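You operate a simulated robot arm through the tools that you are given. There is no shell and no other tool. Be economical: measure what you need, move in short steps, check, and stop when the job is done.

The job below is to be done with a simulated two-armed robot. You get a single attempt, and the scene is never put back.

JOB
Pick up the 60 mm wedge box from the assembly bench with one hand, pass it to the other hand and put it on the raised shelf of the packing bench. Set down upright: wedge box.

The check looks at the end state, three seconds after you hand in, the way a careful person would. Anything else that was tipped, shoved, dropped, spilled or broken makes it a failure.

ROBOT AND FRAMES
Two 7-joint arms with two-finger parallel grippers on one trunk, on a base that drives. Base frame: it is fixed to the floor where the robot stands at the start and does not move with it; the origin is under the middle of the robot, x ahead of it, y to its left, z up; the surface under the hand at the start is at about z = 850. Units: mm, rad, N and s.
The left shoulder is at the start at [70, 130, 1187], the right one opposite. With the tool pointing down near the work surface each hand reaches from about 200 to 520 mm from the robot's upright axis, wherever it stands, measured 20 degrees to its own side. Places, roughly: raised shelf of the packing bench [-1300, -500, 1000]. Payload 1.57 kg a hand.
The tool frame of a hand sits at the grasp point between the pads (the TCP): z along the fingers, y along the line on which they close. The tips reach 30 mm beyond it. The gripper opens to 80 mm. The fingers are 17 mm wide and 12 mm thick; the gripper's body (40 by 82 mm) begins 80 mm behind the TCP.
Orientation is that of the tool frame in the base frame, as [roll, pitch, yaw] about the fixed x, y, z axes, in that order (R = Rz(yaw) Ry(pitch) Rx(roll)). With the fingers straight down and closing along the base's y, the tool's x points along the base's -x, its y along +y and its z along -z.

CONTROLS
- The arms move only by the tool move_arm. It takes "left_deltas", "right_deltas" or both (then of equal length, played together; a hand with none holds still); each is a list of rows, each a list of 7 numbers: the shift along the base's x, y, z in cm, then the turn, a rotation vector about the base's x, y, z in rad, then the opening, from 0 (shut) to 1 (fully open). In form: [[x, y, z, rx, ry, rz, claw], ...]. A call has 1 to 12 rows; each row is the pose to reach, as a shift and turn from the pose commanded when the call began. Rows are played at 5 a second. More than 50 mm and 0.15 rad between two rows, or a gripper value outside its range, and nothing of the call is played. Where a pose cannot be reached the arm comes as near as it can. A force on the tool above 40 N (or 10 N above the force at the start of the call, whichever is more), or a blocked arm, ends the call early, and 0.2 s more pass. Each finger travels about 108 mm/s and halts on what it meets, pressing with about 35 N; the grip force reading is that of the motor and also rises with nothing between the fingers. The clock runs only during rows and for 0.2 s after the last one: add rows that repeat a pose to give the fingers time. It gives the time, the measured TCP pose, the force on the tool (base axes), the opening and the grip force at its end, in the units of the frame above (readings bear some noise), with the torque about the TCP (base axes, N m) and any sound that the robot's microphone picked up, and new pictures: "show" is both (left out), scene, wrist or none (wrist: the cameras of the hands that moved).
- Cameras (640 x 400 px; columns grow to the right, rows downward): "scene" is now at [125.2, 0.6, 1393.3]; the picture's right is [0.22, -0.97, 0.00], its down [-0.66, -0.15, -0.74] and it looks along [0.72, 0.17, -0.67] (base axes); focal length 255 px, centre (320, 200). "left" rides on the left gripper at [72, 7, -122] in its tool frame; the picture's right is [-0.09, 1.00, 0.00], its down [-0.84, -0.08, -0.54] and it looks along [-0.54, -0.05, 0.84] (tool axes); focal length 238 px, centre (320, 200). "right" rides on the right gripper at [72, -6, -122] in its tool frame; the picture's right is [0.09, 1.00, 0.00], its down [-0.84, 0.08, -0.54] and it looks along [-0.54, 0.05, 0.84] (tool axes); focal length 238 px, centre (320, 200). There is no depth. A picture from a camera that has moved, and an enlarged one, comes with that camera's place and axes in the base frame and with its lens. The place of the scene camera against the robot may be out by one fixed shift of up to 25 mm in any direction.
- lift_body(by): slides the trunk up (or, below 0, down) by that many mm; the arms and the scene camera ride with it, the base frame stays. It gives what a move gives, with no picture.
- base_move(legs): drives the robot by 1 to 6 legs, each [ahead, left, turn to the left] in mm, mm and rad, along the robot's own axes; the way and the turn of a leg run together, so that a leg with both is an arc; at most 1500 mm and 3.142 rad a leg. The arms and the cameras ride along, it lands a little off, and it stops where it bumps. It gives what a move gives, and a new picture of the scene camera.
- head_to(pan, tilt): turns the head with the scene camera to pan (to the left, within 1.501 rad either way) and tilt (down, from -0.506 to 1.204), counted from straight ahead of the robot. It gives what a move gives, and a new picture of the scene camera.
- close_up(camera, box): a new picture of the part [left, top, right, bottom] of that camera's present view, enlarged. No time passes.
- close_job(): hands the job in; it is judged then, once.

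Work in short steps. Places have to be worked out from the pictures, the camera data and where the tool is seen: move nearer, look again, correct. Check each grasp and each placing, and mend what went wrong. You have 120 turns and 260 pictures in all, those below and enlarged ones among them. Open the grippers and draw the arms clear of the work before you hand the job in, unless the task says otherwise; then end with one line.

The tools are called after "Emit:" by a JSON object that holds its "name" and its "arguments". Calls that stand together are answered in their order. move_arm: Moves the arms, as the interface text tells. Its arguments: {"type":"object","properties":{"left_deltas":{"type":"array","items":{"type":"array","items":{"type":"number"}}},"right_deltas":{"type":"array","items":{"type":"array","items":{"type":"number"}}},"show":{"type":"string","enum":["both","scene","wrist","none"]}},"required":[]} The other tools are called the same way: lift_body (by) slides the trunk up or down; base_move (legs) drives the base; head_to (pan, tilt) turns the head that bears the scene camera; close_up (camera, box) takes an enlarged picture of a part of a camera's view; close_job () hands the job in.

At the start:

```text
time_s: 0.0
left_position: [385.7, 201.1, 1166.3]
left_tcp_rot: [-3.14, -0.001, -3.138]
left_ft_force: [-0.6, -0.1, 0.2]
left_torque: [0.02, -0.01, -0.02]
left_opening: 80.0
left_grip_force: 0.0
right_position: [379.0, -120.4, 1166.7]
right_tcp_rot: [3.14, 0.002, 3.141]
right_ft_force: [-0.3, 0.1, 0.0]
right_torque: [0.03, -0.02, 0.0]
right_opening: 80.1
right_grip_force: 0.1
trunk travel left (down, up): [-825.0, 115.0]
robot x, y, heading: [-0.2, -1.6, -0.001]
head pan, tilt: [0.225, 0.737]
```

scene: 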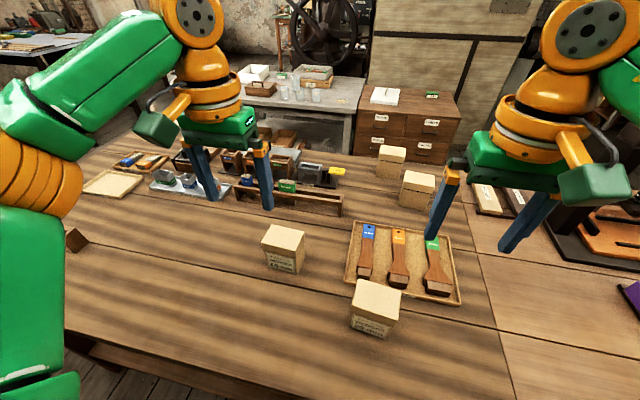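
right: 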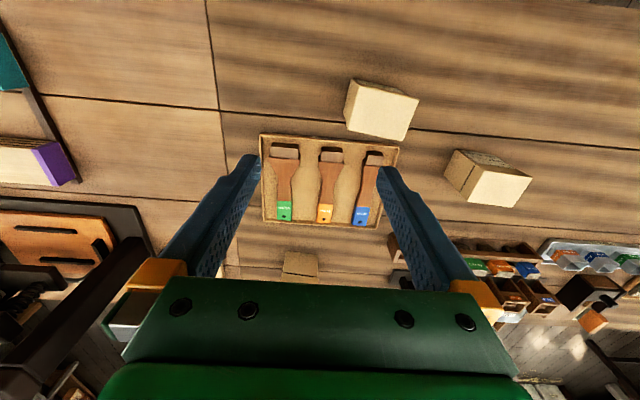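
left: 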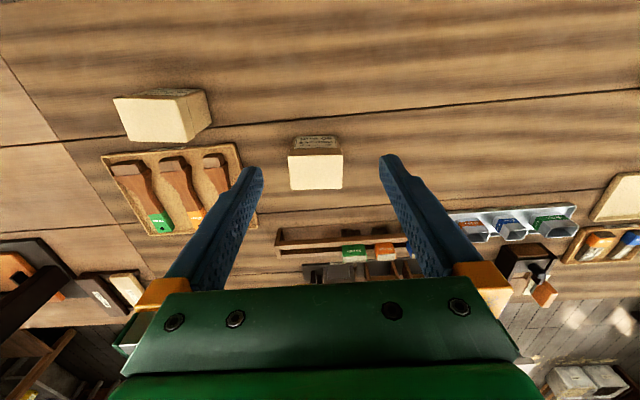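

I see several boxes with labels; I need to read which one is the 60 mm wedge box.

Emit:
{"name": "close_up", "arguments": {"camera": "scene", "box": [240, 210, 420, 350]}}

Emit:
{"name": "close_up", "arguments": {"camera": "scene", "box": [350, 130, 450, 220]}}

Emit:
{"name": "close_up", "arguments": {"camera": "left", "box": [270, 120, 370, 200]}}

```text
2.86 times, centred on (330, 280) of scene
camera zoom: at [125.2, 0.6, 1393.3], right [0.22, -0.97, 0.0], down [-0.66, -0.15, -0.74], along [0.72, 0.17, -0.67], focal length 727 px, centre (291, -29)
```

zoom: 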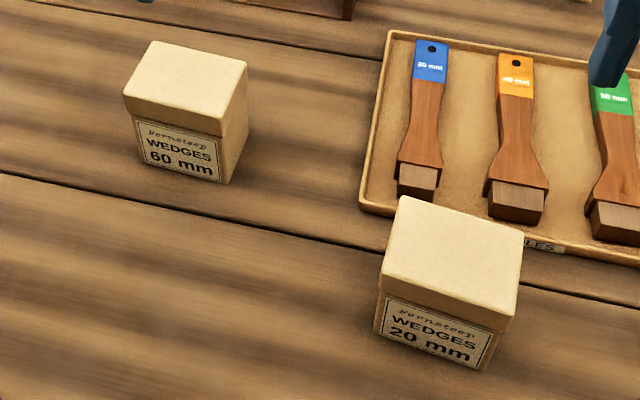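

```text
4.44 times, centred on (400, 175) of scene
camera zoom: at [125.2, 0.6, 1393.3], right [0.22, -0.97, 0.0], down [-0.66, -0.15, -0.74], along [0.72, 0.17, -0.67], focal length 1131 px, centre (-36, 311)
```

zoom: 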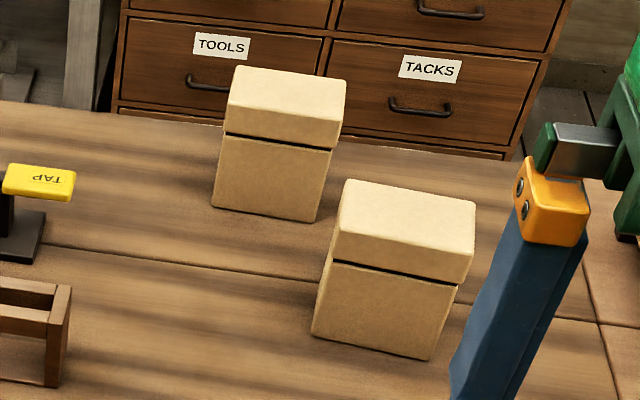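

```text
5.00 times, centred on (320, 160) of left
camera zoom: at [312.8, 207.7, 1288.0], right [0.09, 1.0, 0.0], down [0.84, -0.07, 0.54], along [0.54, -0.05, -0.84], focal length 1192 px, centre (320, 400)
```

zoom: 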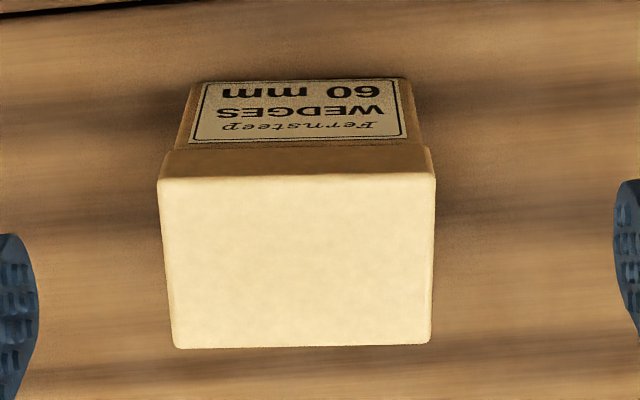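

The 60 mm box is the middle one; I estimate its centre at (480, 186), top at z≈948, about 82 wide (y) × 58 deep (x), yaw ≈ -0.067. I turn the left hand so it closes along x and bring it above the box's left half.

Emit:
{"name": "move_arm", "arguments": {"left_deltas": [[0.8, 0, -0.9, 0, 0, -0.14, 1], [1.6, 0.1, -1.8, 0, 0, -0.28, 1], [2.4, 0.1, -2.7, 0, 0, -0.42, 1], [3.2, 0.2, -3.6, 0, 0, -0.56, 1], [4.0, 0.2, -4.5, 0, 0, -0.7, 1], [4.8, 0.3, -5.4, 0, 0, -0.84, 1], [5.6, 0.3, -6.3, 0, 0, -0.98, 1], [6.4, 0.3, -7.2, 0, 0, -1.12, 1], [7.2, 0.4, -8.1, 0, 0, -1.26, 1], [8.0, 0.4, -9.0, 0, 0, -1.4, 1], [8.8, 0.5, -9.8, 0, 0, -1.53, 1], [9.6, 0.5, -10.6, 0, 0, -1.637, 1]]}}

```text
time_s: 2.6
left_position: [482.0, 206.1, 1058.6]
left_tcp_rot: [-3.141, 0.0, 1.507]
left_ft_force: [0.4, 0.0, -0.3]
left_torque: [0.0, 0.02, 0.0]
left_opening: 80.0
left_grip_force: 0.1
right_position: [379.1, -120.4, 1166.2]
right_tcp_rot: [3.139, 0.001, 3.141]
right_ft_force: [0.6, -0.4, -0.1]
right_torque: [0.05, 0.01, 0.0]
right_opening: 79.7
right_grip_force: 0.0
trunk travel left (down, up): [-825.0, 115.0]
robot x, y, heading: [-0.8, 0.6, 0.004]
head pan, tilt: [0.225, 0.737]
camera scene: at [125.7, 0.0, 1393.3], right [0.22, -0.97, 0.0], down [-0.66, -0.15, -0.74], along [0.72, 0.17, -0.67], focal length 255 px, centre (320, 200)
camera left: at [493.7, 276.7, 1180.5], right [0.99, -0.16, 0.0], down [-0.13, -0.83, 0.54], along [-0.09, -0.53, -0.84], focal length 238 px, centre (320, 200)
```

scene: 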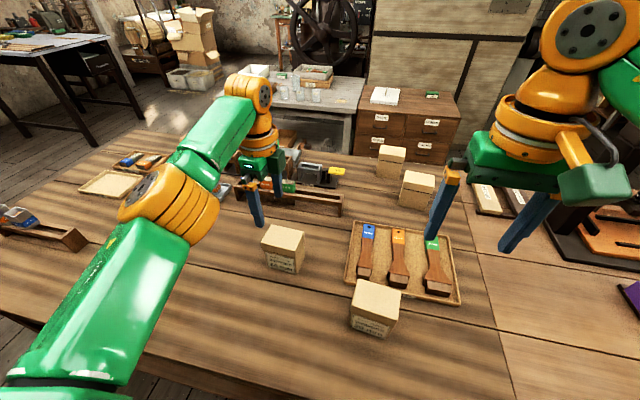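
left: 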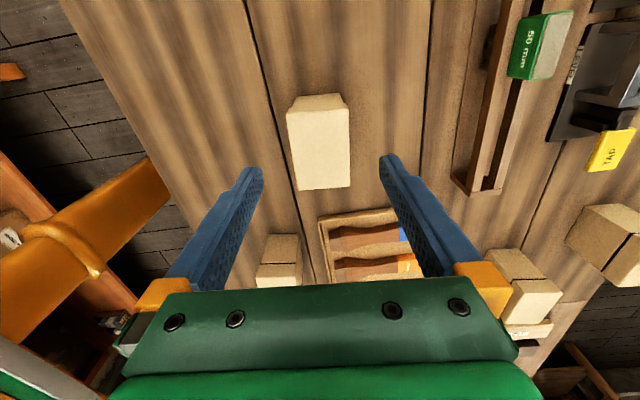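

The hand is above the box; I enlarge the wrist view to refine the box's place.

Emit:
{"name": "close_up", "arguments": {"camera": "left", "box": [260, 80, 380, 200]}}

```text
3.33 times, centred on (320, 140) of left
camera zoom: at [493.7, 276.7, 1180.5], right [0.99, -0.16, 0.0], down [-0.13, -0.83, 0.54], along [-0.09, -0.53, -0.84], focal length 794 px, centre (320, 400)
```

zoom: 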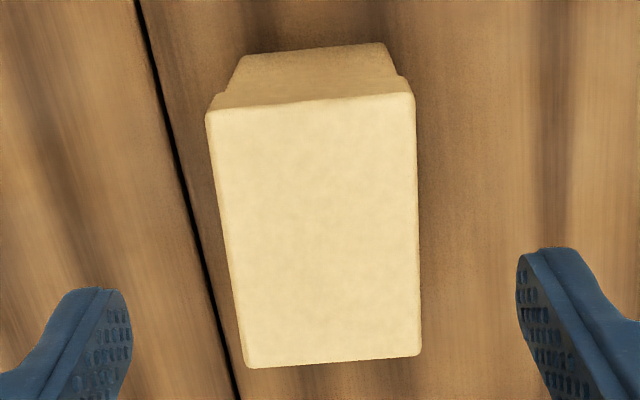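

Both views agree: centre (479, 186), top z≈948, yaw ≈ -0.08. I descend with a small correction, straddling the box on its 58 mm side.

Emit:
{"name": "move_arm", "arguments": {"left_deltas": [[-0.17, 0, -2, 0, 0, -0.016, 1], [-0.17, 0, -5, 0, 0, -0.016, 1], [-0.17, 0, -8, 0, 0, -0.016, 1], [-0.17, 0, -10, 0, 0, -0.016, 1], [-0.17, 0, -12, 0, 0, -0.016, 1], [-0.17, 0, -14, 0, 0, -0.016, 1], [-0.17, 0, -15.5, 0, 0, -0.016, 1], [-0.17, 0, -16.3, 0, 0, -0.016, 1]]}}

```text
time_s: 4.4
left_position: [479.5, 205.8, 896.2]
left_tcp_rot: [-3.139, 0.001, 1.49]
left_ft_force: [0.6, 0.7, 1.3]
left_torque: [0.0, -0.03, -0.02]
left_opening: 80.1
left_grip_force: 0.1
right_position: [379.4, -120.3, 1166.3]
right_tcp_rot: [3.14, -0.001, 3.141]
right_ft_force: [0.0, -1.1, -0.5]
right_torque: [-0.03, -0.01, 0.04]
right_opening: 80.1
right_grip_force: 0.1
trunk travel left (down, up): [-825.0, 115.0]
robot x, y, heading: [-2.1, -0.4, -0.001]
head pan, tilt: [0.225, 0.737]
camera scene: at [125.4, 0.5, 1393.3], right [0.22, -0.97, 0.0], down [-0.66, -0.15, -0.74], along [0.72, 0.17, -0.67], focal length 255 px, centre (320, 200)
camera left: at [491.8, 277.6, 1018.3], right [0.99, -0.17, 0.0], down [-0.14, -0.83, 0.54], along [-0.09, -0.53, -0.84], focal length 238 px, centre (320, 200)
```

scene: 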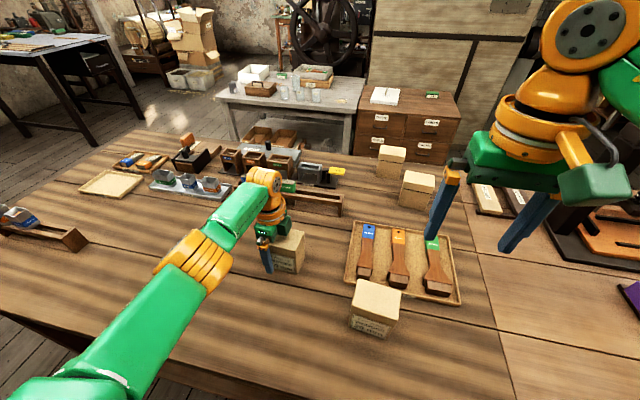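
left: 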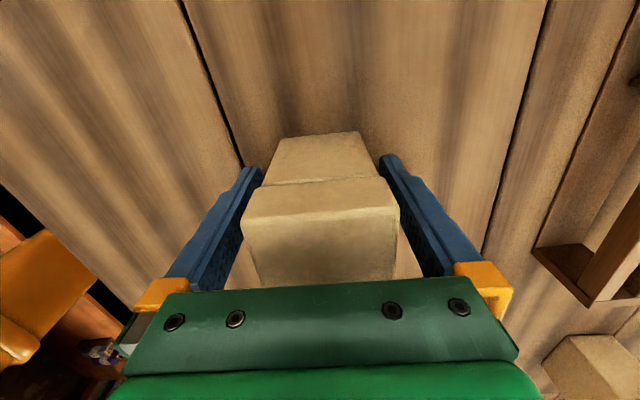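

The fingers straddle the box nicely. Closing the grip, then a small lift.

Emit:
{"name": "move_arm", "arguments": {"left_deltas": [[0, 0, 0, 0, 0, 0, 0.6], [0, 0, 0, 0, 0, 0, 0.3], [0, 0, 0, 0, 0, 0, 0], [0, 0, 0, 0, 0, 0, 0], [0, 0, 0, 0, 0, 0, 0], [0, 0, 1, 0, 0, 0, 0], [0, 0, 3, 0, 0, 0, 0]]}}

```text
time_s: 6.0
left_position: [480.0, 205.5, 926.5]
left_tcp_rot: [-3.138, -0.002, 1.492]
left_ft_force: [-0.6, 0.0, -2.1]
left_torque: [0.03, -0.04, 0.0]
left_opening: 59.9
left_grip_force: 35.4
right_position: [378.5, -121.3, 1166.1]
right_tcp_rot: [3.14, 0.002, 3.141]
right_ft_force: [-0.3, -0.3, -1.1]
right_torque: [0.04, -0.03, 0.02]
right_opening: 80.1
right_grip_force: 0.1
trunk travel left (down, up): [-825.0, 115.0]
robot x, y, heading: [-1.3, -2.7, 0.001]
head pan, tilt: [0.225, 0.737]
camera scene: at [125.3, 0.7, 1393.3], right [0.22, -0.97, 0.0], down [-0.66, -0.15, -0.74], along [0.72, 0.17, -0.67], focal length 255 px, centre (320, 200)
camera left: at [491.6, 276.6, 1049.5], right [0.99, -0.17, 0.0], down [-0.14, -0.83, 0.54], along [-0.09, -0.53, -0.84], focal length 238 px, centre (320, 200)
```

scene: 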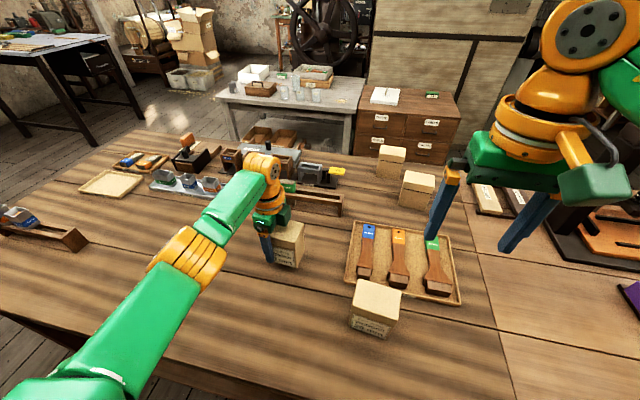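
left: 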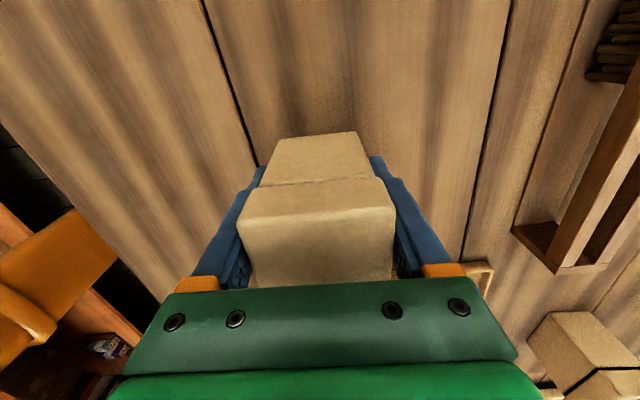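

Grasp holds (opening 59.9, grip 35 N, box lifted). I move the left hand with the box up and inward to the handover spot (squaring the yaw) while the right hand starts turning so it points left and slightly down, closing along x.

Emit:
{"name": "move_arm", "arguments": {"left_deltas": [[0, 0, 4, 0, 0, 0.01, 0], [-1, -0.5, 8, 0, 0, 0.02, 0], [-2.5, -2, 11.5, 0, 0, 0.04, 0], [-4, -4, 14, 0, 0, 0.06, 0], [-6, -6, 15.4, 0, 0, 0.08, 0], [-8, -8.5, 15.4, 0, 0, 0.08, 0], [-8, -8.5, 15.4, 0, 0, 0.08, 0]], "right_deltas": [[0.3, -1, 0.5, 0.0626, 0.0626, -0.1084, 1], [0.6, -2, 1.0, 0.1252, 0.1252, -0.2169, 1], [0.9, -3, 1.5, 0.1878, 0.1878, -0.3253, 1], [1.2, -4, 2, 0.2504, 0.2504, -0.4338, 1], [1.5, -5, 2, 0.313, 0.313, -0.5422, 1], [1.8, -5, 2, 0.3757, 0.3757, -0.6507, 1], [2.1, -5, 2, 0.4383, 0.4383, -0.7591, 1]]}}

```text
time_s: 7.6
left_position: [401.5, 122.1, 1079.9]
left_tcp_rot: [-3.139, -0.001, 1.57]
left_ft_force: [0.2, -0.4, -2.3]
left_torque: [0.02, 0.0, 0.0]
left_opening: 59.8
left_grip_force: 35.1
right_position: [391.2, -174.4, 1186.6]
right_tcp_rot: [2.882, -0.552, 2.43]
right_ft_force: [0.0, -0.6, 0.3]
right_torque: [0.03, 0.01, -0.02]
right_opening: 80.0
right_grip_force: 0.0
right hand out of reach, approached as far as the arm can: row 6, 7
trunk travel left (down, up): [-825.0, 115.0]
robot x, y, heading: [-8.2, 1.0, -0.001]
head pan, tilt: [0.225, 0.737]
camera scene: at [126.0, -0.2, 1393.3], right [0.22, -0.97, 0.0], down [-0.66, -0.15, -0.74], along [0.72, 0.17, -0.67], focal length 255 px, centre (320, 200)
camera right: at [366.7, -201.2, 1323.9], right [0.67, 0.69, 0.27], down [0.71, -0.7, 0.02], along [0.2, 0.17, -0.96], focal length 238 px, centre (320, 200)
camera left: at [408.7, 193.6, 1202.6], right [1.0, -0.09, 0.0], down [-0.08, -0.84, 0.54], along [-0.05, -0.54, -0.84], focal length 238 px, centre (320, 200)
```

scene: 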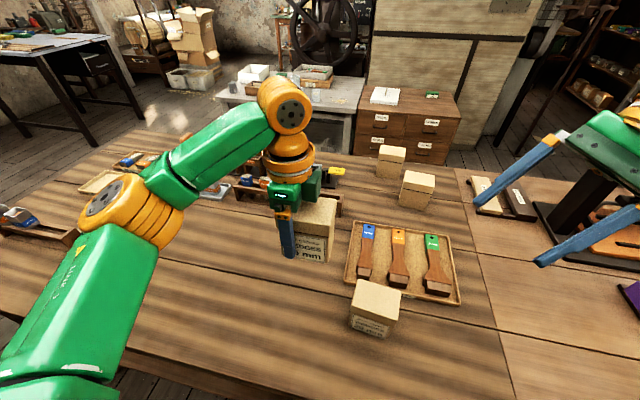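
right: 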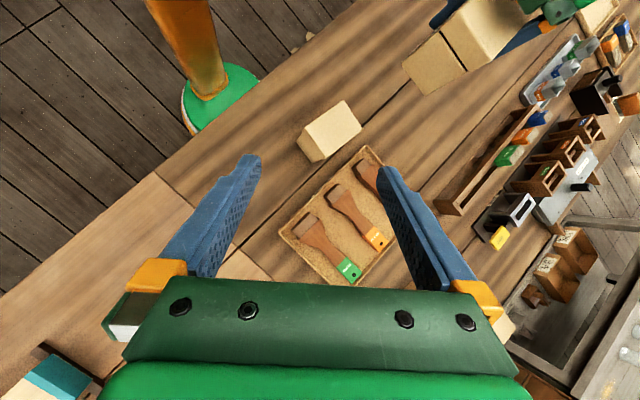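
left: 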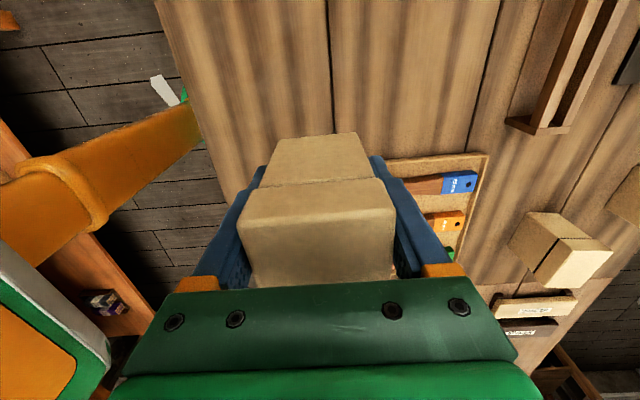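

The right hand hit a reach limit at that outlying spot; I bring it left/nearer first while continuing the turn.

Emit:
{"name": "move_arm", "arguments": {"right_deltas": [[-1, 3, -1, 0, 0, 0, 1], [-2, 6, -2, 0, 0, 0, 1], [-2, 8, -3, 0.0626, 0.0626, -0.1084, 1], [-2, 8, -3, 0.1252, 0.1252, -0.2169, 1], [-2, 8, -3, 0.1878, 0.1878, -0.3253, 1], [-2, 8, -3, 0.2504, 0.2504, -0.4338, 1], [-2, 8, -3, 0.313, 0.313, -0.5422, 1], [-2, 8, -3, 0.3757, 0.3757, -0.6507, 1]], "show": "scene"}}

```text
time_s: 9.4
left_position: [401.2, 122.3, 1080.6]
left_tcp_rot: [-3.14, -0.003, 1.571]
left_ft_force: [0.7, -0.1, -1.4]
left_torque: [0.06, 0.0, 0.01]
left_opening: 60.1
left_grip_force: 35.1
right_position: [372.2, -92.5, 1157.2]
right_tcp_rot: [3.138, -1.045, 1.57]
right_ft_force: [0.0, 0.7, -0.5]
right_torque: [0.02, 0.02, 0.01]
right_opening: 80.0
right_grip_force: 0.0
trunk travel left (down, up): [-825.0, 115.0]
robot x, y, heading: [1.5, 1.4, 0.001]
head pan, tilt: [0.225, 0.737]
camera scene: at [125.2, 0.0, 1393.4], right [0.22, -0.97, 0.0], down [-0.66, -0.15, -0.74], along [0.72, 0.17, -0.67], focal length 255 px, centre (320, 200)
```

scene: 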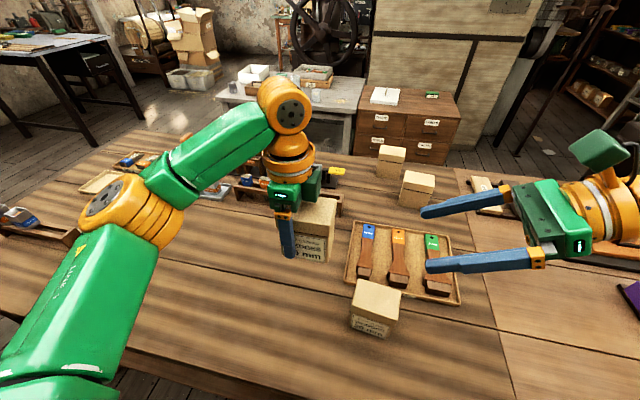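

The right hand now points left and 30° down. I bring it to the pre-handover point, in line with the box centre about 110 mm short, and look.

Emit:
{"name": "move_arm", "arguments": {"right_deltas": [[1.0, 2, -0.6, 0, 0, 0, 1], [2.0, 5, -1.5, 0, 0, 0, 1], [2.9, 7.95, -2.3, 0, 0, 0, 1], [2.9, 7.95, -2.3, 0, 0, 0, 1]]}}

```text
time_s: 10.4
left_position: [399.9, 122.5, 1080.9]
left_tcp_rot: [-3.138, 0.0, 1.571]
left_ft_force: [-0.8, 0.5, -2.3]
left_torque: [0.04, 0.02, -0.02]
left_opening: 60.0
left_grip_force: 35.2
right_position: [399.6, -12.2, 1131.3]
right_tcp_rot: [3.138, -1.045, 1.574]
right_ft_force: [0.3, -0.5, 0.2]
right_torque: [0.0, -0.02, 0.0]
right_opening: 80.1
right_grip_force: 0.1
trunk travel left (down, up): [-825.0, 115.0]
robot x, y, heading: [-0.1, -0.1, -0.001]
head pan, tilt: [0.225, 0.737]
camera scene: at [125.4, 0.3, 1393.3], right [0.22, -0.97, 0.0], down [-0.66, -0.15, -0.74], along [0.72, 0.17, -0.67], focal length 255 px, centre (320, 200)
camera right: at [394.1, -80.2, 1255.3], right [1.0, 0.05, 0.08], down [0.08, -0.89, -0.45], along [0.05, 0.46, -0.89], focal length 238 px, centre (320, 200)
```

scene: 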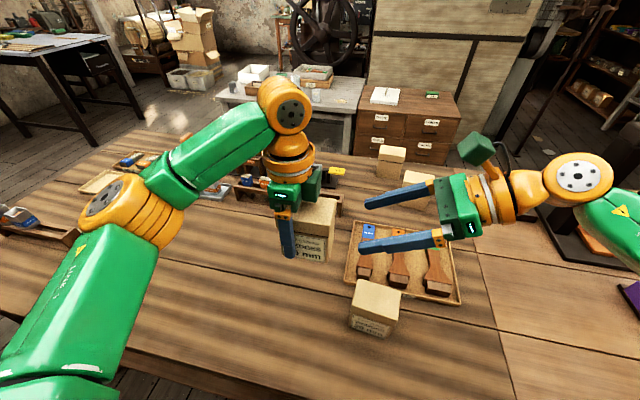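
right: 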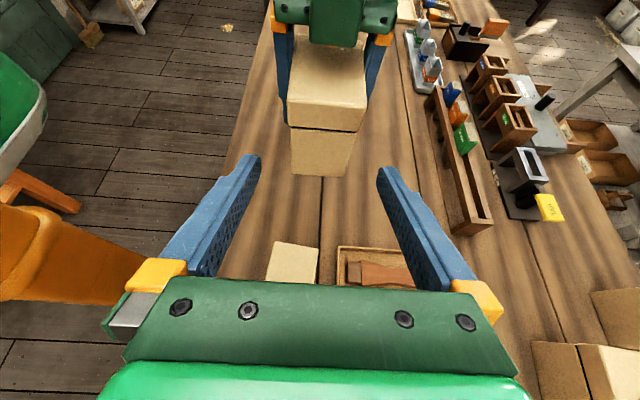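

Well aligned. I advance the right hand along its fingers so that it straddles the box's right half, stopping clear of the left fingers.

Emit:
{"name": "move_arm", "arguments": {"right_deltas": [[0.1, 2.5, -1.4, 0, 0, 0, 1], [0.1, 5, -2.8, 0, 0, 0, 1], [0.1, 7, -4.0, 0, 0, 0, 1], [0.1, 8.9, -5.1, 0, 0, 0, 1], [0.1, 8.9, -5.1, 0, 0, 0, 1]]}}

```text
time_s: 11.6
left_position: [403.0, 122.4, 1078.8]
left_tcp_rot: [-3.139, 0.001, 1.572]
left_ft_force: [0.7, 0.7, -1.5]
left_torque: [0.08, -0.01, 0.01]
left_opening: 59.8
left_grip_force: 35.1
right_position: [401.5, 76.2, 1081.9]
right_tcp_rot: [3.14, -1.046, 1.575]
right_ft_force: [0.3, -0.8, 0.5]
right_torque: [-0.01, -0.04, 0.0]
right_opening: 79.9
right_grip_force: 0.1
trunk travel left (down, up): [-825.0, 115.0]
robot x, y, heading: [0.4, -1.1, 0.006]
head pan, tilt: [0.225, 0.737]
camera scene: at [125.7, 0.6, 1393.3], right [0.22, -0.97, 0.0], down [-0.66, -0.15, -0.74], along [0.72, 0.17, -0.67], focal length 255 px, centre (320, 200)
camera right: at [395.6, 8.8, 1206.4], right [1.0, 0.05, 0.08], down [0.08, -0.89, -0.45], along [0.05, 0.46, -0.89], focal length 238 px, centre (320, 200)
```

scene: 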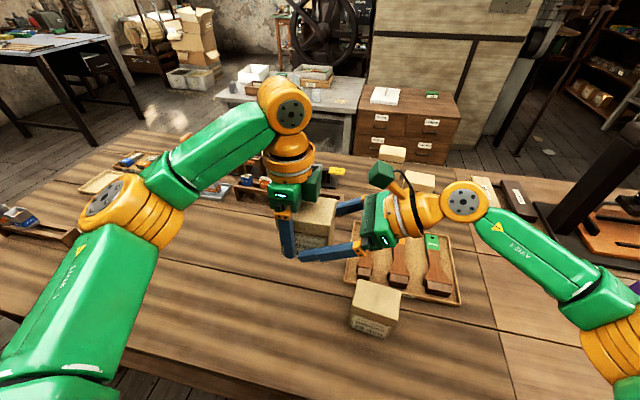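
right: 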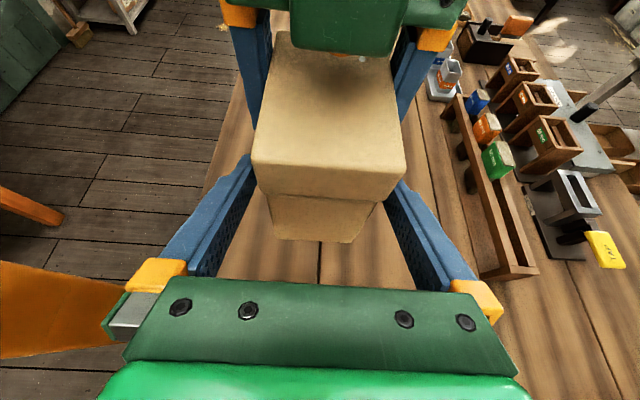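

The box sits centred between the right fingers. Closing the right hand while the left still holds.

Emit:
{"name": "move_arm", "arguments": {"right_deltas": [[0, 0, 0, 0, 0, 0, 0.7], [0, 0, 0, 0, 0, 0, 0.4], [0, 0, 0, 0, 0, 0, 0], [0, 0, 0, 0, 0, 0, 0], [0, 0, 0, 0, 0, 0, 0]]}}

```text
time_s: 12.8
left_position: [401.9, 122.8, 1080.0]
left_tcp_rot: [-3.139, 0.002, 1.57]
left_ft_force: [-6.2, -2.6, 0.7]
left_torque: [-0.08, -0.37, -0.43]
left_opening: 59.8
left_grip_force: 34.0
right_position: [401.1, 76.4, 1082.8]
right_tcp_rot: [3.139, -1.042, 1.573]
right_ft_force: [5.5, 3.4, 0.1]
right_torque: [-0.01, 0.36, 0.19]
right_opening: 59.7
right_grip_force: 34.8
trunk travel left (down, up): [-825.0, 115.0]
robot x, y, heading: [-2.1, -3.9, 0.004]
head pan, tilt: [0.225, 0.737]
camera scene: at [125.7, 0.8, 1393.3], right [0.22, -0.97, 0.0], down [-0.66, -0.15, -0.74], along [0.72, 0.17, -0.67], focal length 255 px, centre (320, 200)
camera right: at [395.7, 8.7, 1206.5], right [1.0, 0.05, 0.08], down [0.08, -0.89, -0.45], along [0.05, 0.46, -0.89], focal length 238 px, centre (320, 200)
```

scene: 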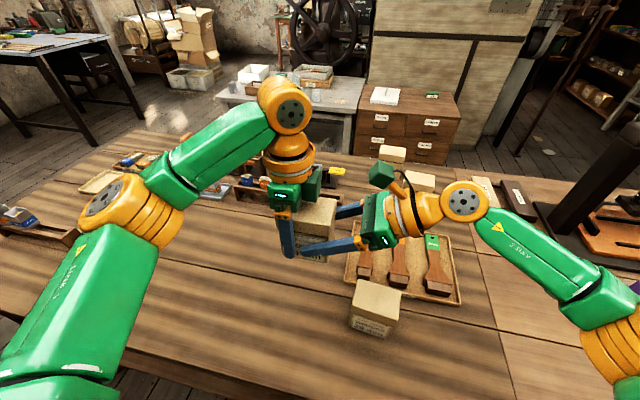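
right: 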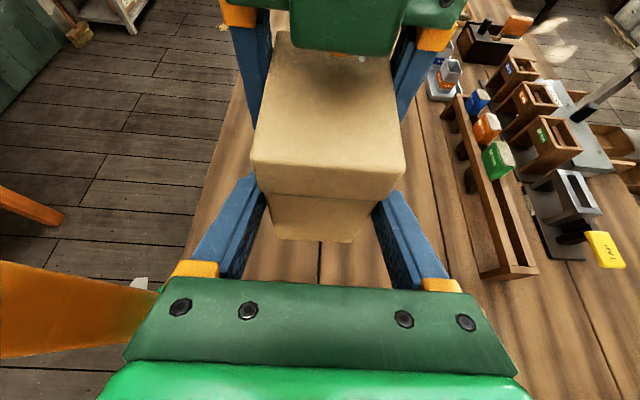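

Right hand has a firm grip (59.7 mm, 35 N). I open the left hand slowly and, once open, draw it straight up.

Emit:
{"name": "move_arm", "arguments": {"left_deltas": [[0, 0, 0, 0, 0, 0, 0.85], [0, 0, 0, 0, 0, 0, 1], [0, 0, 0, 0, 0, 0, 1], [0, 0, 3, 0, 0, 0, 1], [0, 0, 7, 0, 0, 0, 1], [0, 0, 11, 0, 0, 0, 1], [0, 0, 14, 0, 0, 0, 1]]}}

```text
time_s: 14.4
left_position: [398.2, 120.5, 1217.5]
left_tcp_rot: [-3.141, -0.001, 1.569]
left_ft_force: [1.2, 0.1, 0.1]
left_torque: [0.0, 0.0, 0.0]
left_opening: 80.0
left_grip_force: 0.2
right_position: [401.5, 75.9, 1083.2]
right_tcp_rot: [3.139, -1.045, 1.576]
right_ft_force: [-0.1, -0.8, 0.3]
right_torque: [-0.03, 0.01, 0.01]
right_opening: 59.7
right_grip_force: 35.0
trunk travel left (down, up): [-825.0, 115.0]
robot x, y, heading: [1.8, -0.3, -0.002]
head pan, tilt: [0.225, 0.737]
camera scene: at [124.9, -0.5, 1393.4], right [0.22, -0.97, 0.0], down [-0.66, -0.15, -0.74], along [0.72, 0.17, -0.67], focal length 255 px, centre (320, 200)
camera left: at [406.1, 192.4, 1339.8], right [1.0, -0.09, 0.0], down [-0.08, -0.84, 0.54], along [-0.05, -0.54, -0.84], focal length 238 px, centre (320, 200)
```

scene: 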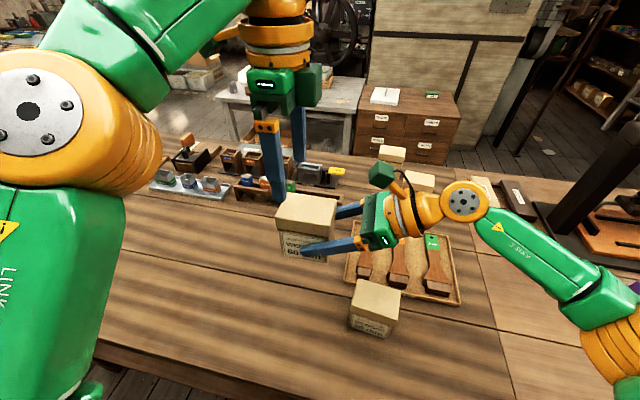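
left: 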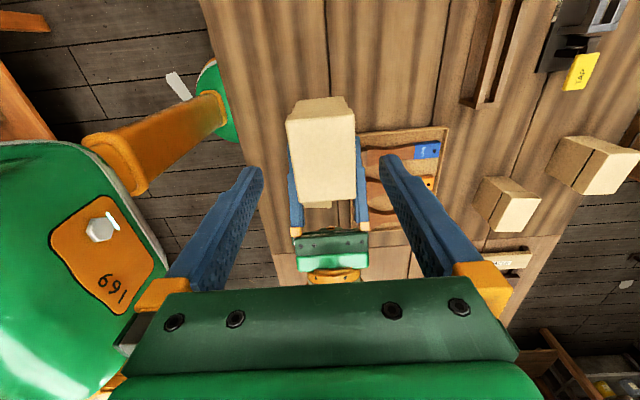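

Handover succeeded. I draw both arms in and raise the box before looking round for the way.

Emit:
{"name": "move_arm", "arguments": {"left_deltas": [[-1, 3, 0, 0, 0, 0, 1], [-3, 6, 0, 0, 0, 0, 1], [-5, 9, 0, 0, 0, 0, 1], [-7, 12, 0, 0, 0, 0, 1], [-8, 14, 0, 0, 0, 0, 1]], "right_deltas": [[0, 0, 2, 0, 0, 0, 0], [-1, -1, 4, 0, 0, 0, 0], [-3, -2, 7, 0, 0, 0, 0], [-5, -3, 9, 0, 0, 0, 0], [-7, -4, 10, 0, 0, 0, 0]], "show": "none"}}

Emit:
{"name": "head_to", "arguments": {"pan": -1.5, "tilt": 0.5}}

Emit:
{"name": "head_to", "arguments": {"pan": 1.5, "tilt": 0.5}}

```text
time_s: 15.6
left_position: [318.5, 259.5, 1221.0]
left_tcp_rot: [-3.14, 0.001, 1.57]
left_ft_force: [0.2, 0.0, 0.4]
left_torque: [0.02, -0.06, 0.01]
left_opening: 80.1
left_grip_force: 0.1
right_position: [330.0, 32.7, 1182.6]
right_tcp_rot: [3.136, -1.044, 1.575]
right_ft_force: [-0.2, 0.4, -2.3]
right_torque: [-0.05, 0.0, -0.01]
right_opening: 59.7
right_grip_force: 35.4
trunk travel left (down, up): [-825.0, 115.0]
robot x, y, heading: [3.4, 1.1, -0.0]
head pan, tilt: [0.225, 0.737]
```

```text
time_s: 17.4
left_position: [321.2, 258.6, 1221.6]
left_tcp_rot: [-3.141, -0.002, 1.572]
left_ft_force: [0.8, -0.4, 0.4]
left_torque: [-0.06, 0.0, 0.01]
left_opening: 80.1
left_grip_force: 0.0
right_position: [330.8, 34.8, 1182.1]
right_tcp_rot: [3.14, -1.044, 1.575]
right_ft_force: [0.3, 0.1, -2.7]
right_torque: [-0.03, 0.0, 0.02]
right_opening: 59.4
right_grip_force: 35.1
trunk travel left (down, up): [-825.0, 115.0]
robot x, y, heading: [-1.4, 0.4, 0.002]
head pan, tilt: [-1.499, 0.499]
camera scene: at [50.8, -108.6, 1414.2], right [-1.0, -0.07, 0.0], down [-0.03, 0.48, -0.88], along [0.06, -0.88, -0.48], focal length 255 px, centre (320, 200)
```

scene: 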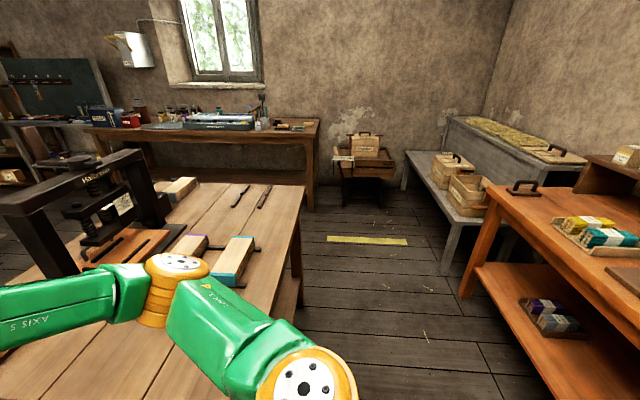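

```text
time_s: 19.9
left_position: [320.7, 258.6, 1221.5]
left_tcp_rot: [-3.139, -0.001, 1.572]
left_ft_force: [-0.1, -0.4, -0.4]
left_torque: [-0.01, 0.0, 0.0]
left_opening: 80.0
left_grip_force: 0.0
right_position: [331.8, 34.0, 1180.6]
right_tcp_rot: [3.14, -1.042, 1.573]
right_ft_force: [0.2, -0.5, -2.2]
right_torque: [-0.04, 0.03, 0.02]
right_opening: 59.8
right_grip_force: 34.9
trunk travel left (down, up): [-825.0, 115.0]
robot x, y, heading: [-0.5, 0.6, 0.001]
head pan, tilt: [1.499, 0.499]
camera scene: at [50.8, 72.9, 1414.2], right [1.0, -0.07, 0.0], down [-0.03, -0.48, -0.88], along [0.06, 0.88, -0.48], focal length 255 px, centre (320, 200)
```

scene: 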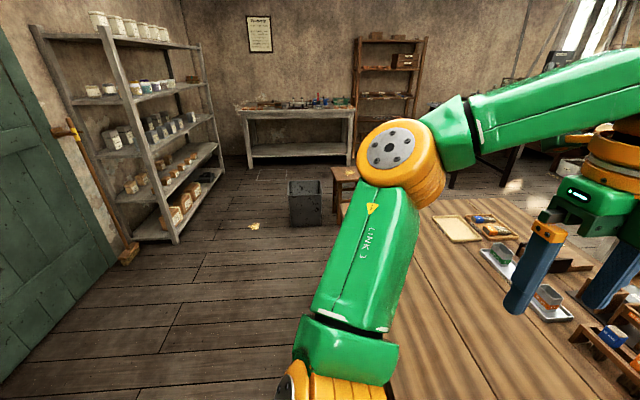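

The packing bench (orange) lies behind, front edge around x≈-750 to -800. I back off 250 mm, then turn half-way around to the left and look.

Emit:
{"name": "base_move", "arguments": {"legs": [[-250, 0, 0], [0, 0, 3.1416]]}}

Emit:
{"name": "head_to", "arguments": {"pan": 0.3, "tilt": 0.5}}

```text
refused: 3.1416 is not a number from -3.14159 to 3.14159
```

```text
time_s: 21.4
left_position: [320.5, 258.2, 1220.3]
left_tcp_rot: [-3.139, -0.001, 1.57]
left_ft_force: [0.0, 0.4, -0.4]
left_torque: [0.01, 0.02, 0.03]
left_opening: 79.8
left_grip_force: 0.0
right_position: [332.0, 32.8, 1181.2]
right_tcp_rot: [3.139, -1.042, 1.573]
right_ft_force: [0.3, -0.4, -2.3]
right_torque: [-0.03, -0.03, -0.02]
right_opening: 59.8
right_grip_force: 34.9
trunk travel left (down, up): [-825.0, 115.0]
robot x, y, heading: [-0.4, -0.7, -0.001]
head pan, tilt: [0.3, 0.499]
camera scene: at [131.1, 9.2, 1414.2], right [0.3, -0.96, 0.0], down [-0.46, -0.14, -0.88], along [0.84, 0.26, -0.48], focal length 255 px, centre (320, 200)
```

scene: 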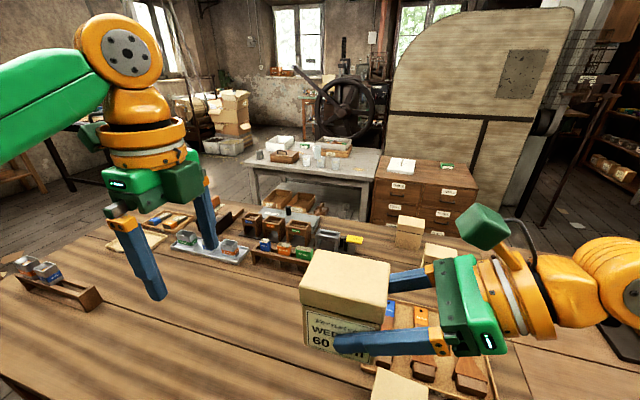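

The turn value was slightly over the limit; retrying with 3.14.

Emit:
{"name": "base_move", "arguments": {"legs": [[-250, 0, 0], [0, 0, 3.14]]}}

```text
time_s: 30.3
left_position: [-598.7, -222.9, 1221.1]
left_tcp_rot: [-3.14, 0.001, -1.68]
left_ft_force: [-0.1, 0.1, 0.3]
left_torque: [0.02, 0.0, 0.01]
left_opening: 80.1
left_grip_force: 0.0
right_position: [-585.7, 2.9, 1181.5]
right_tcp_rot: [3.138, -1.045, -1.676]
right_ft_force: [-0.2, -0.5, -2.0]
right_torque: [0.1, -0.02, 0.03]
right_opening: 59.5
right_grip_force: 35.1
trunk travel left (down, up): [-825.0, 115.0]
robot x, y, heading: [-251.7, 2.4, 3.037]
head pan, tilt: [0.3, 0.499]
camera scene: at [-398.8, -29.8, 1414.2], right [-0.19, 0.98, 0.0], down [0.47, 0.09, -0.88], along [-0.86, -0.17, -0.48], focal length 255 px, centre (320, 200)
```

scene: 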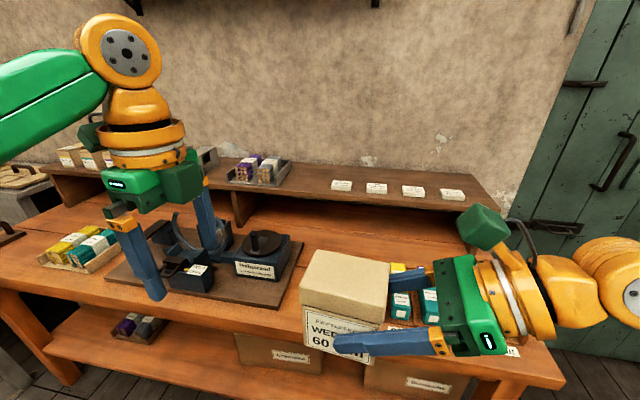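

Now I see the packing bench with its raised shelf (front edge x≈-1120, z≈1000), a tray at y≈-400 and small cards from y≈-125 on. I enlarge the shelf to see the free room.

Emit:
{"name": "close_up", "arguments": {"camera": "scene", "box": [210, 130, 510, 260]}}

Emit:
{"name": "head_to", "arguments": {"pan": 0.5, "tilt": 0.3}}

```text
2.13 times, centred on (360, 195) of scene
camera zoom: at [-398.8, -29.8, 1414.2], right [-0.19, 0.98, 0.0], down [0.47, 0.09, -0.88], along [-0.86, -0.17, -0.48], focal length 543 px, centre (235, 211)
```

zoom: 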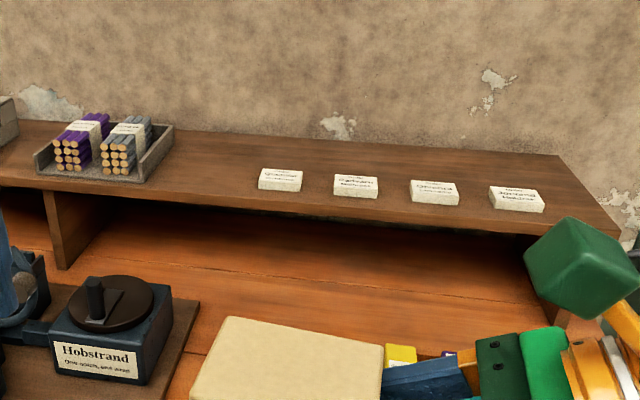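

```text
time_s: 31.0
left_position: [-599.6, -221.4, 1220.3]
left_tcp_rot: [-3.139, 0.0, -1.681]
left_ft_force: [-0.4, 0.2, 0.6]
left_torque: [0.03, -0.01, 0.01]
left_opening: 79.8
left_grip_force: 0.1
right_position: [-585.7, 2.8, 1182.4]
right_tcp_rot: [3.14, -1.043, -1.675]
right_ft_force: [0.2, 0.4, -1.9]
right_torque: [0.05, -0.01, 0.03]
right_opening: 59.6
right_grip_force: 35.3
trunk travel left (down, up): [-825.0, 115.0]
robot x, y, heading: [-251.8, -2.0, 3.032]
head pan, tilt: [0.499, 0.3]
camera scene: at [-395.8, -48.2, 1432.5], right [-0.38, 0.93, 0.0], down [0.27, 0.11, -0.95], along [-0.88, -0.36, -0.3], focal length 255 px, centre (320, 200)
```

scene: 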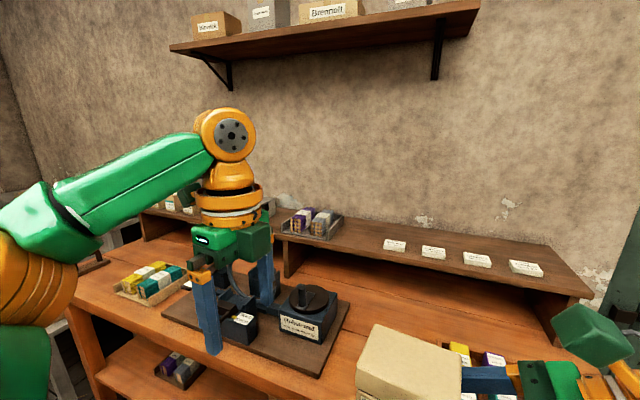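

There is clear shelf room around (-1220, -235) between tray and first card. To reach deep enough, I swing the right hand (with box) to point straight ahead of the robot, keeping the box level.

Emit:
{"name": "move_arm", "arguments": {"right_deltas": [[0, 1.5, 0, 0, 0, -0.143, 0], [0, 3, 0, 0, 0, -0.286, 0], [-0.5, 4.5, 0, 0, 0, -0.429, 0], [-1, 6, 0, 0, 0, -0.572, 0], [-1.5, 7.5, 0, 0, 0, -0.715, 0], [-2, 9, 0, 0, 0, -0.858, 0], [-2.5, 10.5, 0, 0, 0, -1.001, 0], [-3, 12, 0, 0, 0, -1.144, 0], [-3.5, 13, 0, 0, 0, -1.287, 0], [-4, 14, 0, 0, 0, -1.43, 0], [-4.6, 14, 0, 0, 0, -1.574, 0]]}}

```text
time_s: 33.4
left_position: [-598.9, -223.3, 1220.4]
left_tcp_rot: [-3.141, 0.0, -1.677]
left_ft_force: [0.0, -0.3, -0.3]
left_torque: [0.0, 0.01, 0.03]
left_opening: 80.0
left_grip_force: 0.1
right_position: [-633.1, 140.9, 1183.4]
right_tcp_rot: [3.136, -1.047, 3.032]
right_ft_force: [-0.5, 0.5, -1.9]
right_torque: [-0.01, 0.0, -0.02]
right_opening: 59.6
right_grip_force: 34.9
trunk travel left (down, up): [-825.0, 115.0]
robot x, y, heading: [-251.2, 0.4, 3.03]
head pan, tilt: [0.499, 0.3]
camera scene: at [-396.0, -49.1, 1432.5], right [-0.38, 0.92, 0.0], down [0.27, 0.11, -0.95], along [-0.88, -0.36, -0.3], focal length 255 px, centre (320, 200)
camera right: at [-563.5, 128.3, 1306.8], right [0.07, 0.99, 0.08], down [0.89, -0.02, -0.45], along [-0.45, 0.1, -0.89], focal length 238 px, centre (320, 200)
```

scene: 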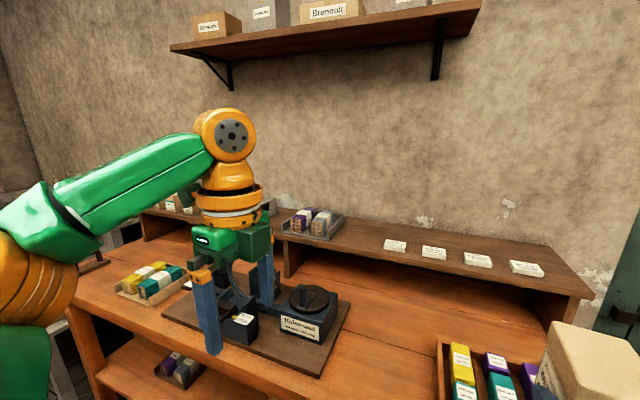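
right: 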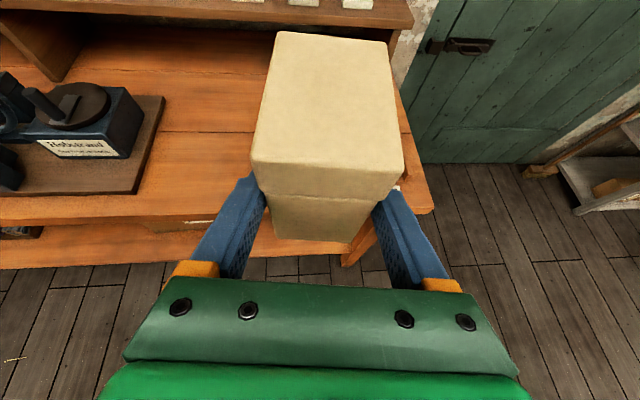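

The hand points ahead with the box level. Now I square the heading and drive diagonally: 334 mm left, 280 mm ahead.

Emit:
{"name": "base_move", "arguments": {"legs": [[0, 0, 0.11], [0, 334, 0], [280, 0, 0]]}}

Emit:
{"name": "head_to", "arguments": {"pan": -0.1, "tilt": 0.6}}

Emit:
{"name": "close_up", "arguments": {"camera": "right", "box": [0, 0, 640, 400]}}

```text
time_s: 37.7
left_position: [-851.2, -584.1, 1221.6]
left_tcp_rot: [3.141, -0.001, -1.579]
left_ft_force: [0.0, -0.6, 0.4]
left_torque: [-0.04, 0.02, 0.03]
left_opening: 79.9
left_grip_force: 0.1
right_position: [-920.7, -223.3, 1183.9]
right_tcp_rot: [3.139, -1.048, 3.139]
right_ft_force: [0.5, 0.7, -1.7]
right_torque: [-0.01, 0.01, -0.03]
right_opening: 59.7
right_grip_force: 35.3
trunk travel left (down, up): [-825.0, 115.0]
robot x, y, heading: [-529.3, -322.6, 3.131]
head pan, tilt: [0.499, 0.3]
camera scene: at [-667.6, -388.8, 1432.9], right [-0.47, 0.88, 0.0], down [0.26, 0.14, -0.96], along [-0.84, -0.45, -0.29], focal length 255 px, centre (320, 200)
```

scene: 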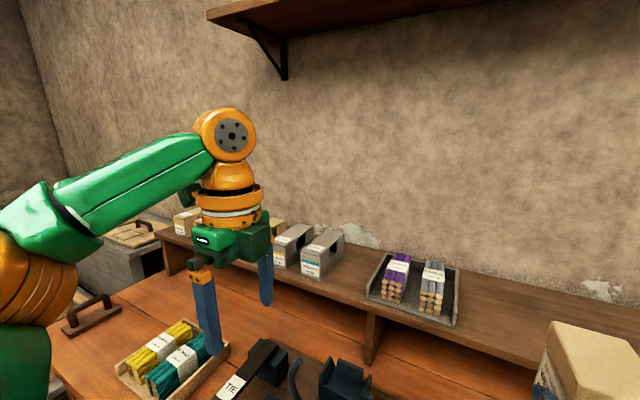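

```text
time_s: 38.7
left_position: [-852.9, -583.1, 1220.7]
left_tcp_rot: [-3.139, 0.0, -1.578]
left_ft_force: [0.2, -0.6, 0.5]
left_torque: [0.04, 0.01, 0.0]
left_opening: 79.9
left_grip_force: 0.1
right_position: [-923.4, -224.4, 1184.0]
right_tcp_rot: [3.138, -1.045, 3.137]
right_ft_force: [-0.8, 0.4, -1.2]
right_torque: [0.0, -0.07, -0.02]
right_opening: 59.8
right_grip_force: 35.0
trunk travel left (down, up): [-825.0, 115.0]
robot x, y, heading: [-534.1, -326.5, 3.133]
head pan, tilt: [-0.099, 0.6]
camera scene: at [-676.4, -335.2, 1405.1], right [0.11, 0.99, 0.0], down [0.56, -0.06, -0.82], along [-0.82, 0.09, -0.57], focal length 255 px, centre (320, 200)
```

scene: 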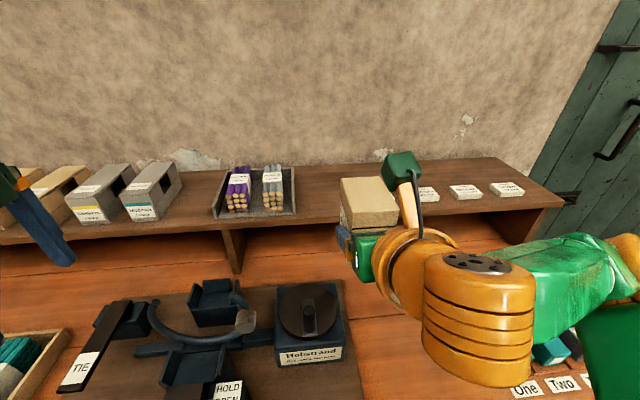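

```text
1.00 times, centred on (320, 200) of right (not enlarged: the box is as wide or as high as the picture)
camera zoom: at [-853.6, -229.9, 1306.7], right [-0.04, 1.0, 0.08], down [0.89, 0.07, -0.45], along [-0.45, 0.06, -0.89], focal length 238 px, centre (320, 200)
```

zoom: 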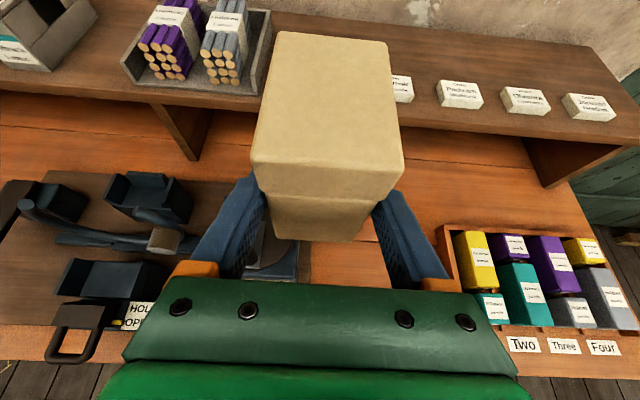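

From the wrist camera: shelf front edge x≈-1168, tray's right side y≈-340, first card from y≈-145. I aim for box centre (-1245, -242), i.e. TCP (-1219, -242). First 50 mm nearer with the base.

Emit:
{"name": "base_move", "arguments": {"legs": [[50, 0, 0]]}}

```text
time_s: 39.6
left_position: [-894.3, -583.4, 1224.1]
left_tcp_rot: [3.135, -0.001, -1.578]
left_ft_force: [0.6, -0.2, 0.0]
left_torque: [-0.06, 0.12, -0.03]
left_opening: 80.1
left_grip_force: 0.0
right_position: [-963.7, -222.8, 1186.1]
right_tcp_rot: [3.14, -1.055, 3.138]
right_ft_force: [1.4, 0.5, -1.2]
right_torque: [-0.01, -0.06, -0.01]
right_opening: 59.7
right_grip_force: 35.0
trunk travel left (down, up): [-825.0, 115.0]
robot x, y, heading: [-581.1, -326.3, 3.131]
head pan, tilt: [-0.099, 0.6]
camera scene: at [-715.1, -334.9, 1406.1], right [0.11, 0.99, 0.0], down [0.56, -0.06, -0.83], along [-0.82, 0.09, -0.56], focal length 255 px, centre (320, 200)
```

scene: 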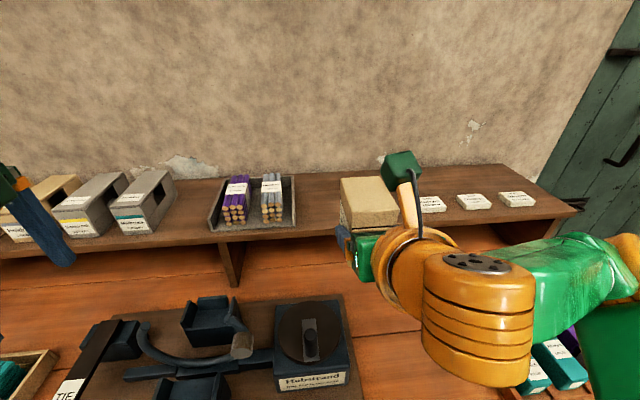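

Readings suggest slight residual sway; I extend the arm part-way at height and recheck.

Emit:
{"name": "move_arm", "arguments": {"right_deltas": [[0, -0.5, 0, 0, 0, 0, 0], [-3, -1, 0, 0, 0, 0, 0], [-6, -1.5, 0, 0, 0, 0, 0], [-9, -1.9, 0, 0, 0, 0, 0], [-12, -1.9, 0, 0, 0, 0, 0], [-15, -1.9, 0, 0, 0, 0, 0]]}}

```text
time_s: 41.0
left_position: [-902.7, -583.4, 1221.2]
left_tcp_rot: [-3.137, 0.0, -1.576]
left_ft_force: [0.6, -0.1, 0.5]
left_torque: [0.03, -0.01, -0.02]
left_opening: 80.0
left_grip_force: 0.0
right_position: [-1126.4, -237.8, 1182.8]
right_tcp_rot: [3.139, -1.043, 3.137]
right_ft_force: [-0.5, -0.2, -2.4]
right_torque: [0.02, -0.05, 0.04]
right_opening: 59.8
right_grip_force: 35.2
trunk travel left (down, up): [-825.0, 115.0]
robot x, y, heading: [-578.5, -327.7, 3.137]
head pan, tilt: [-0.099, 0.6]
camera scene: at [-726.4, -334.9, 1404.9], right [0.11, 0.99, 0.0], down [0.56, -0.06, -0.82], along [-0.82, 0.09, -0.57], focal length 255 px, centre (320, 200)
camera right: at [-1057.2, -245.1, 1307.0], right [-0.04, 1.0, 0.08], down [0.89, 0.07, -0.45], along [-0.45, 0.06, -0.89], focal length 238 px, centre (320, 200)
```

scene: 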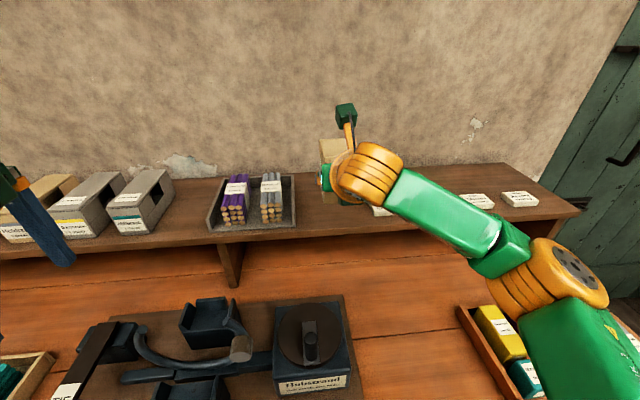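
right: 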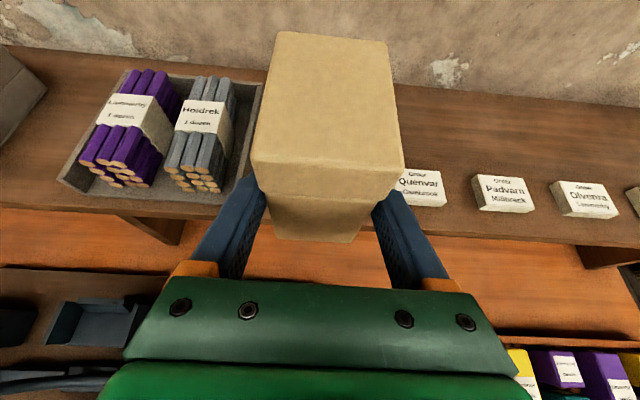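

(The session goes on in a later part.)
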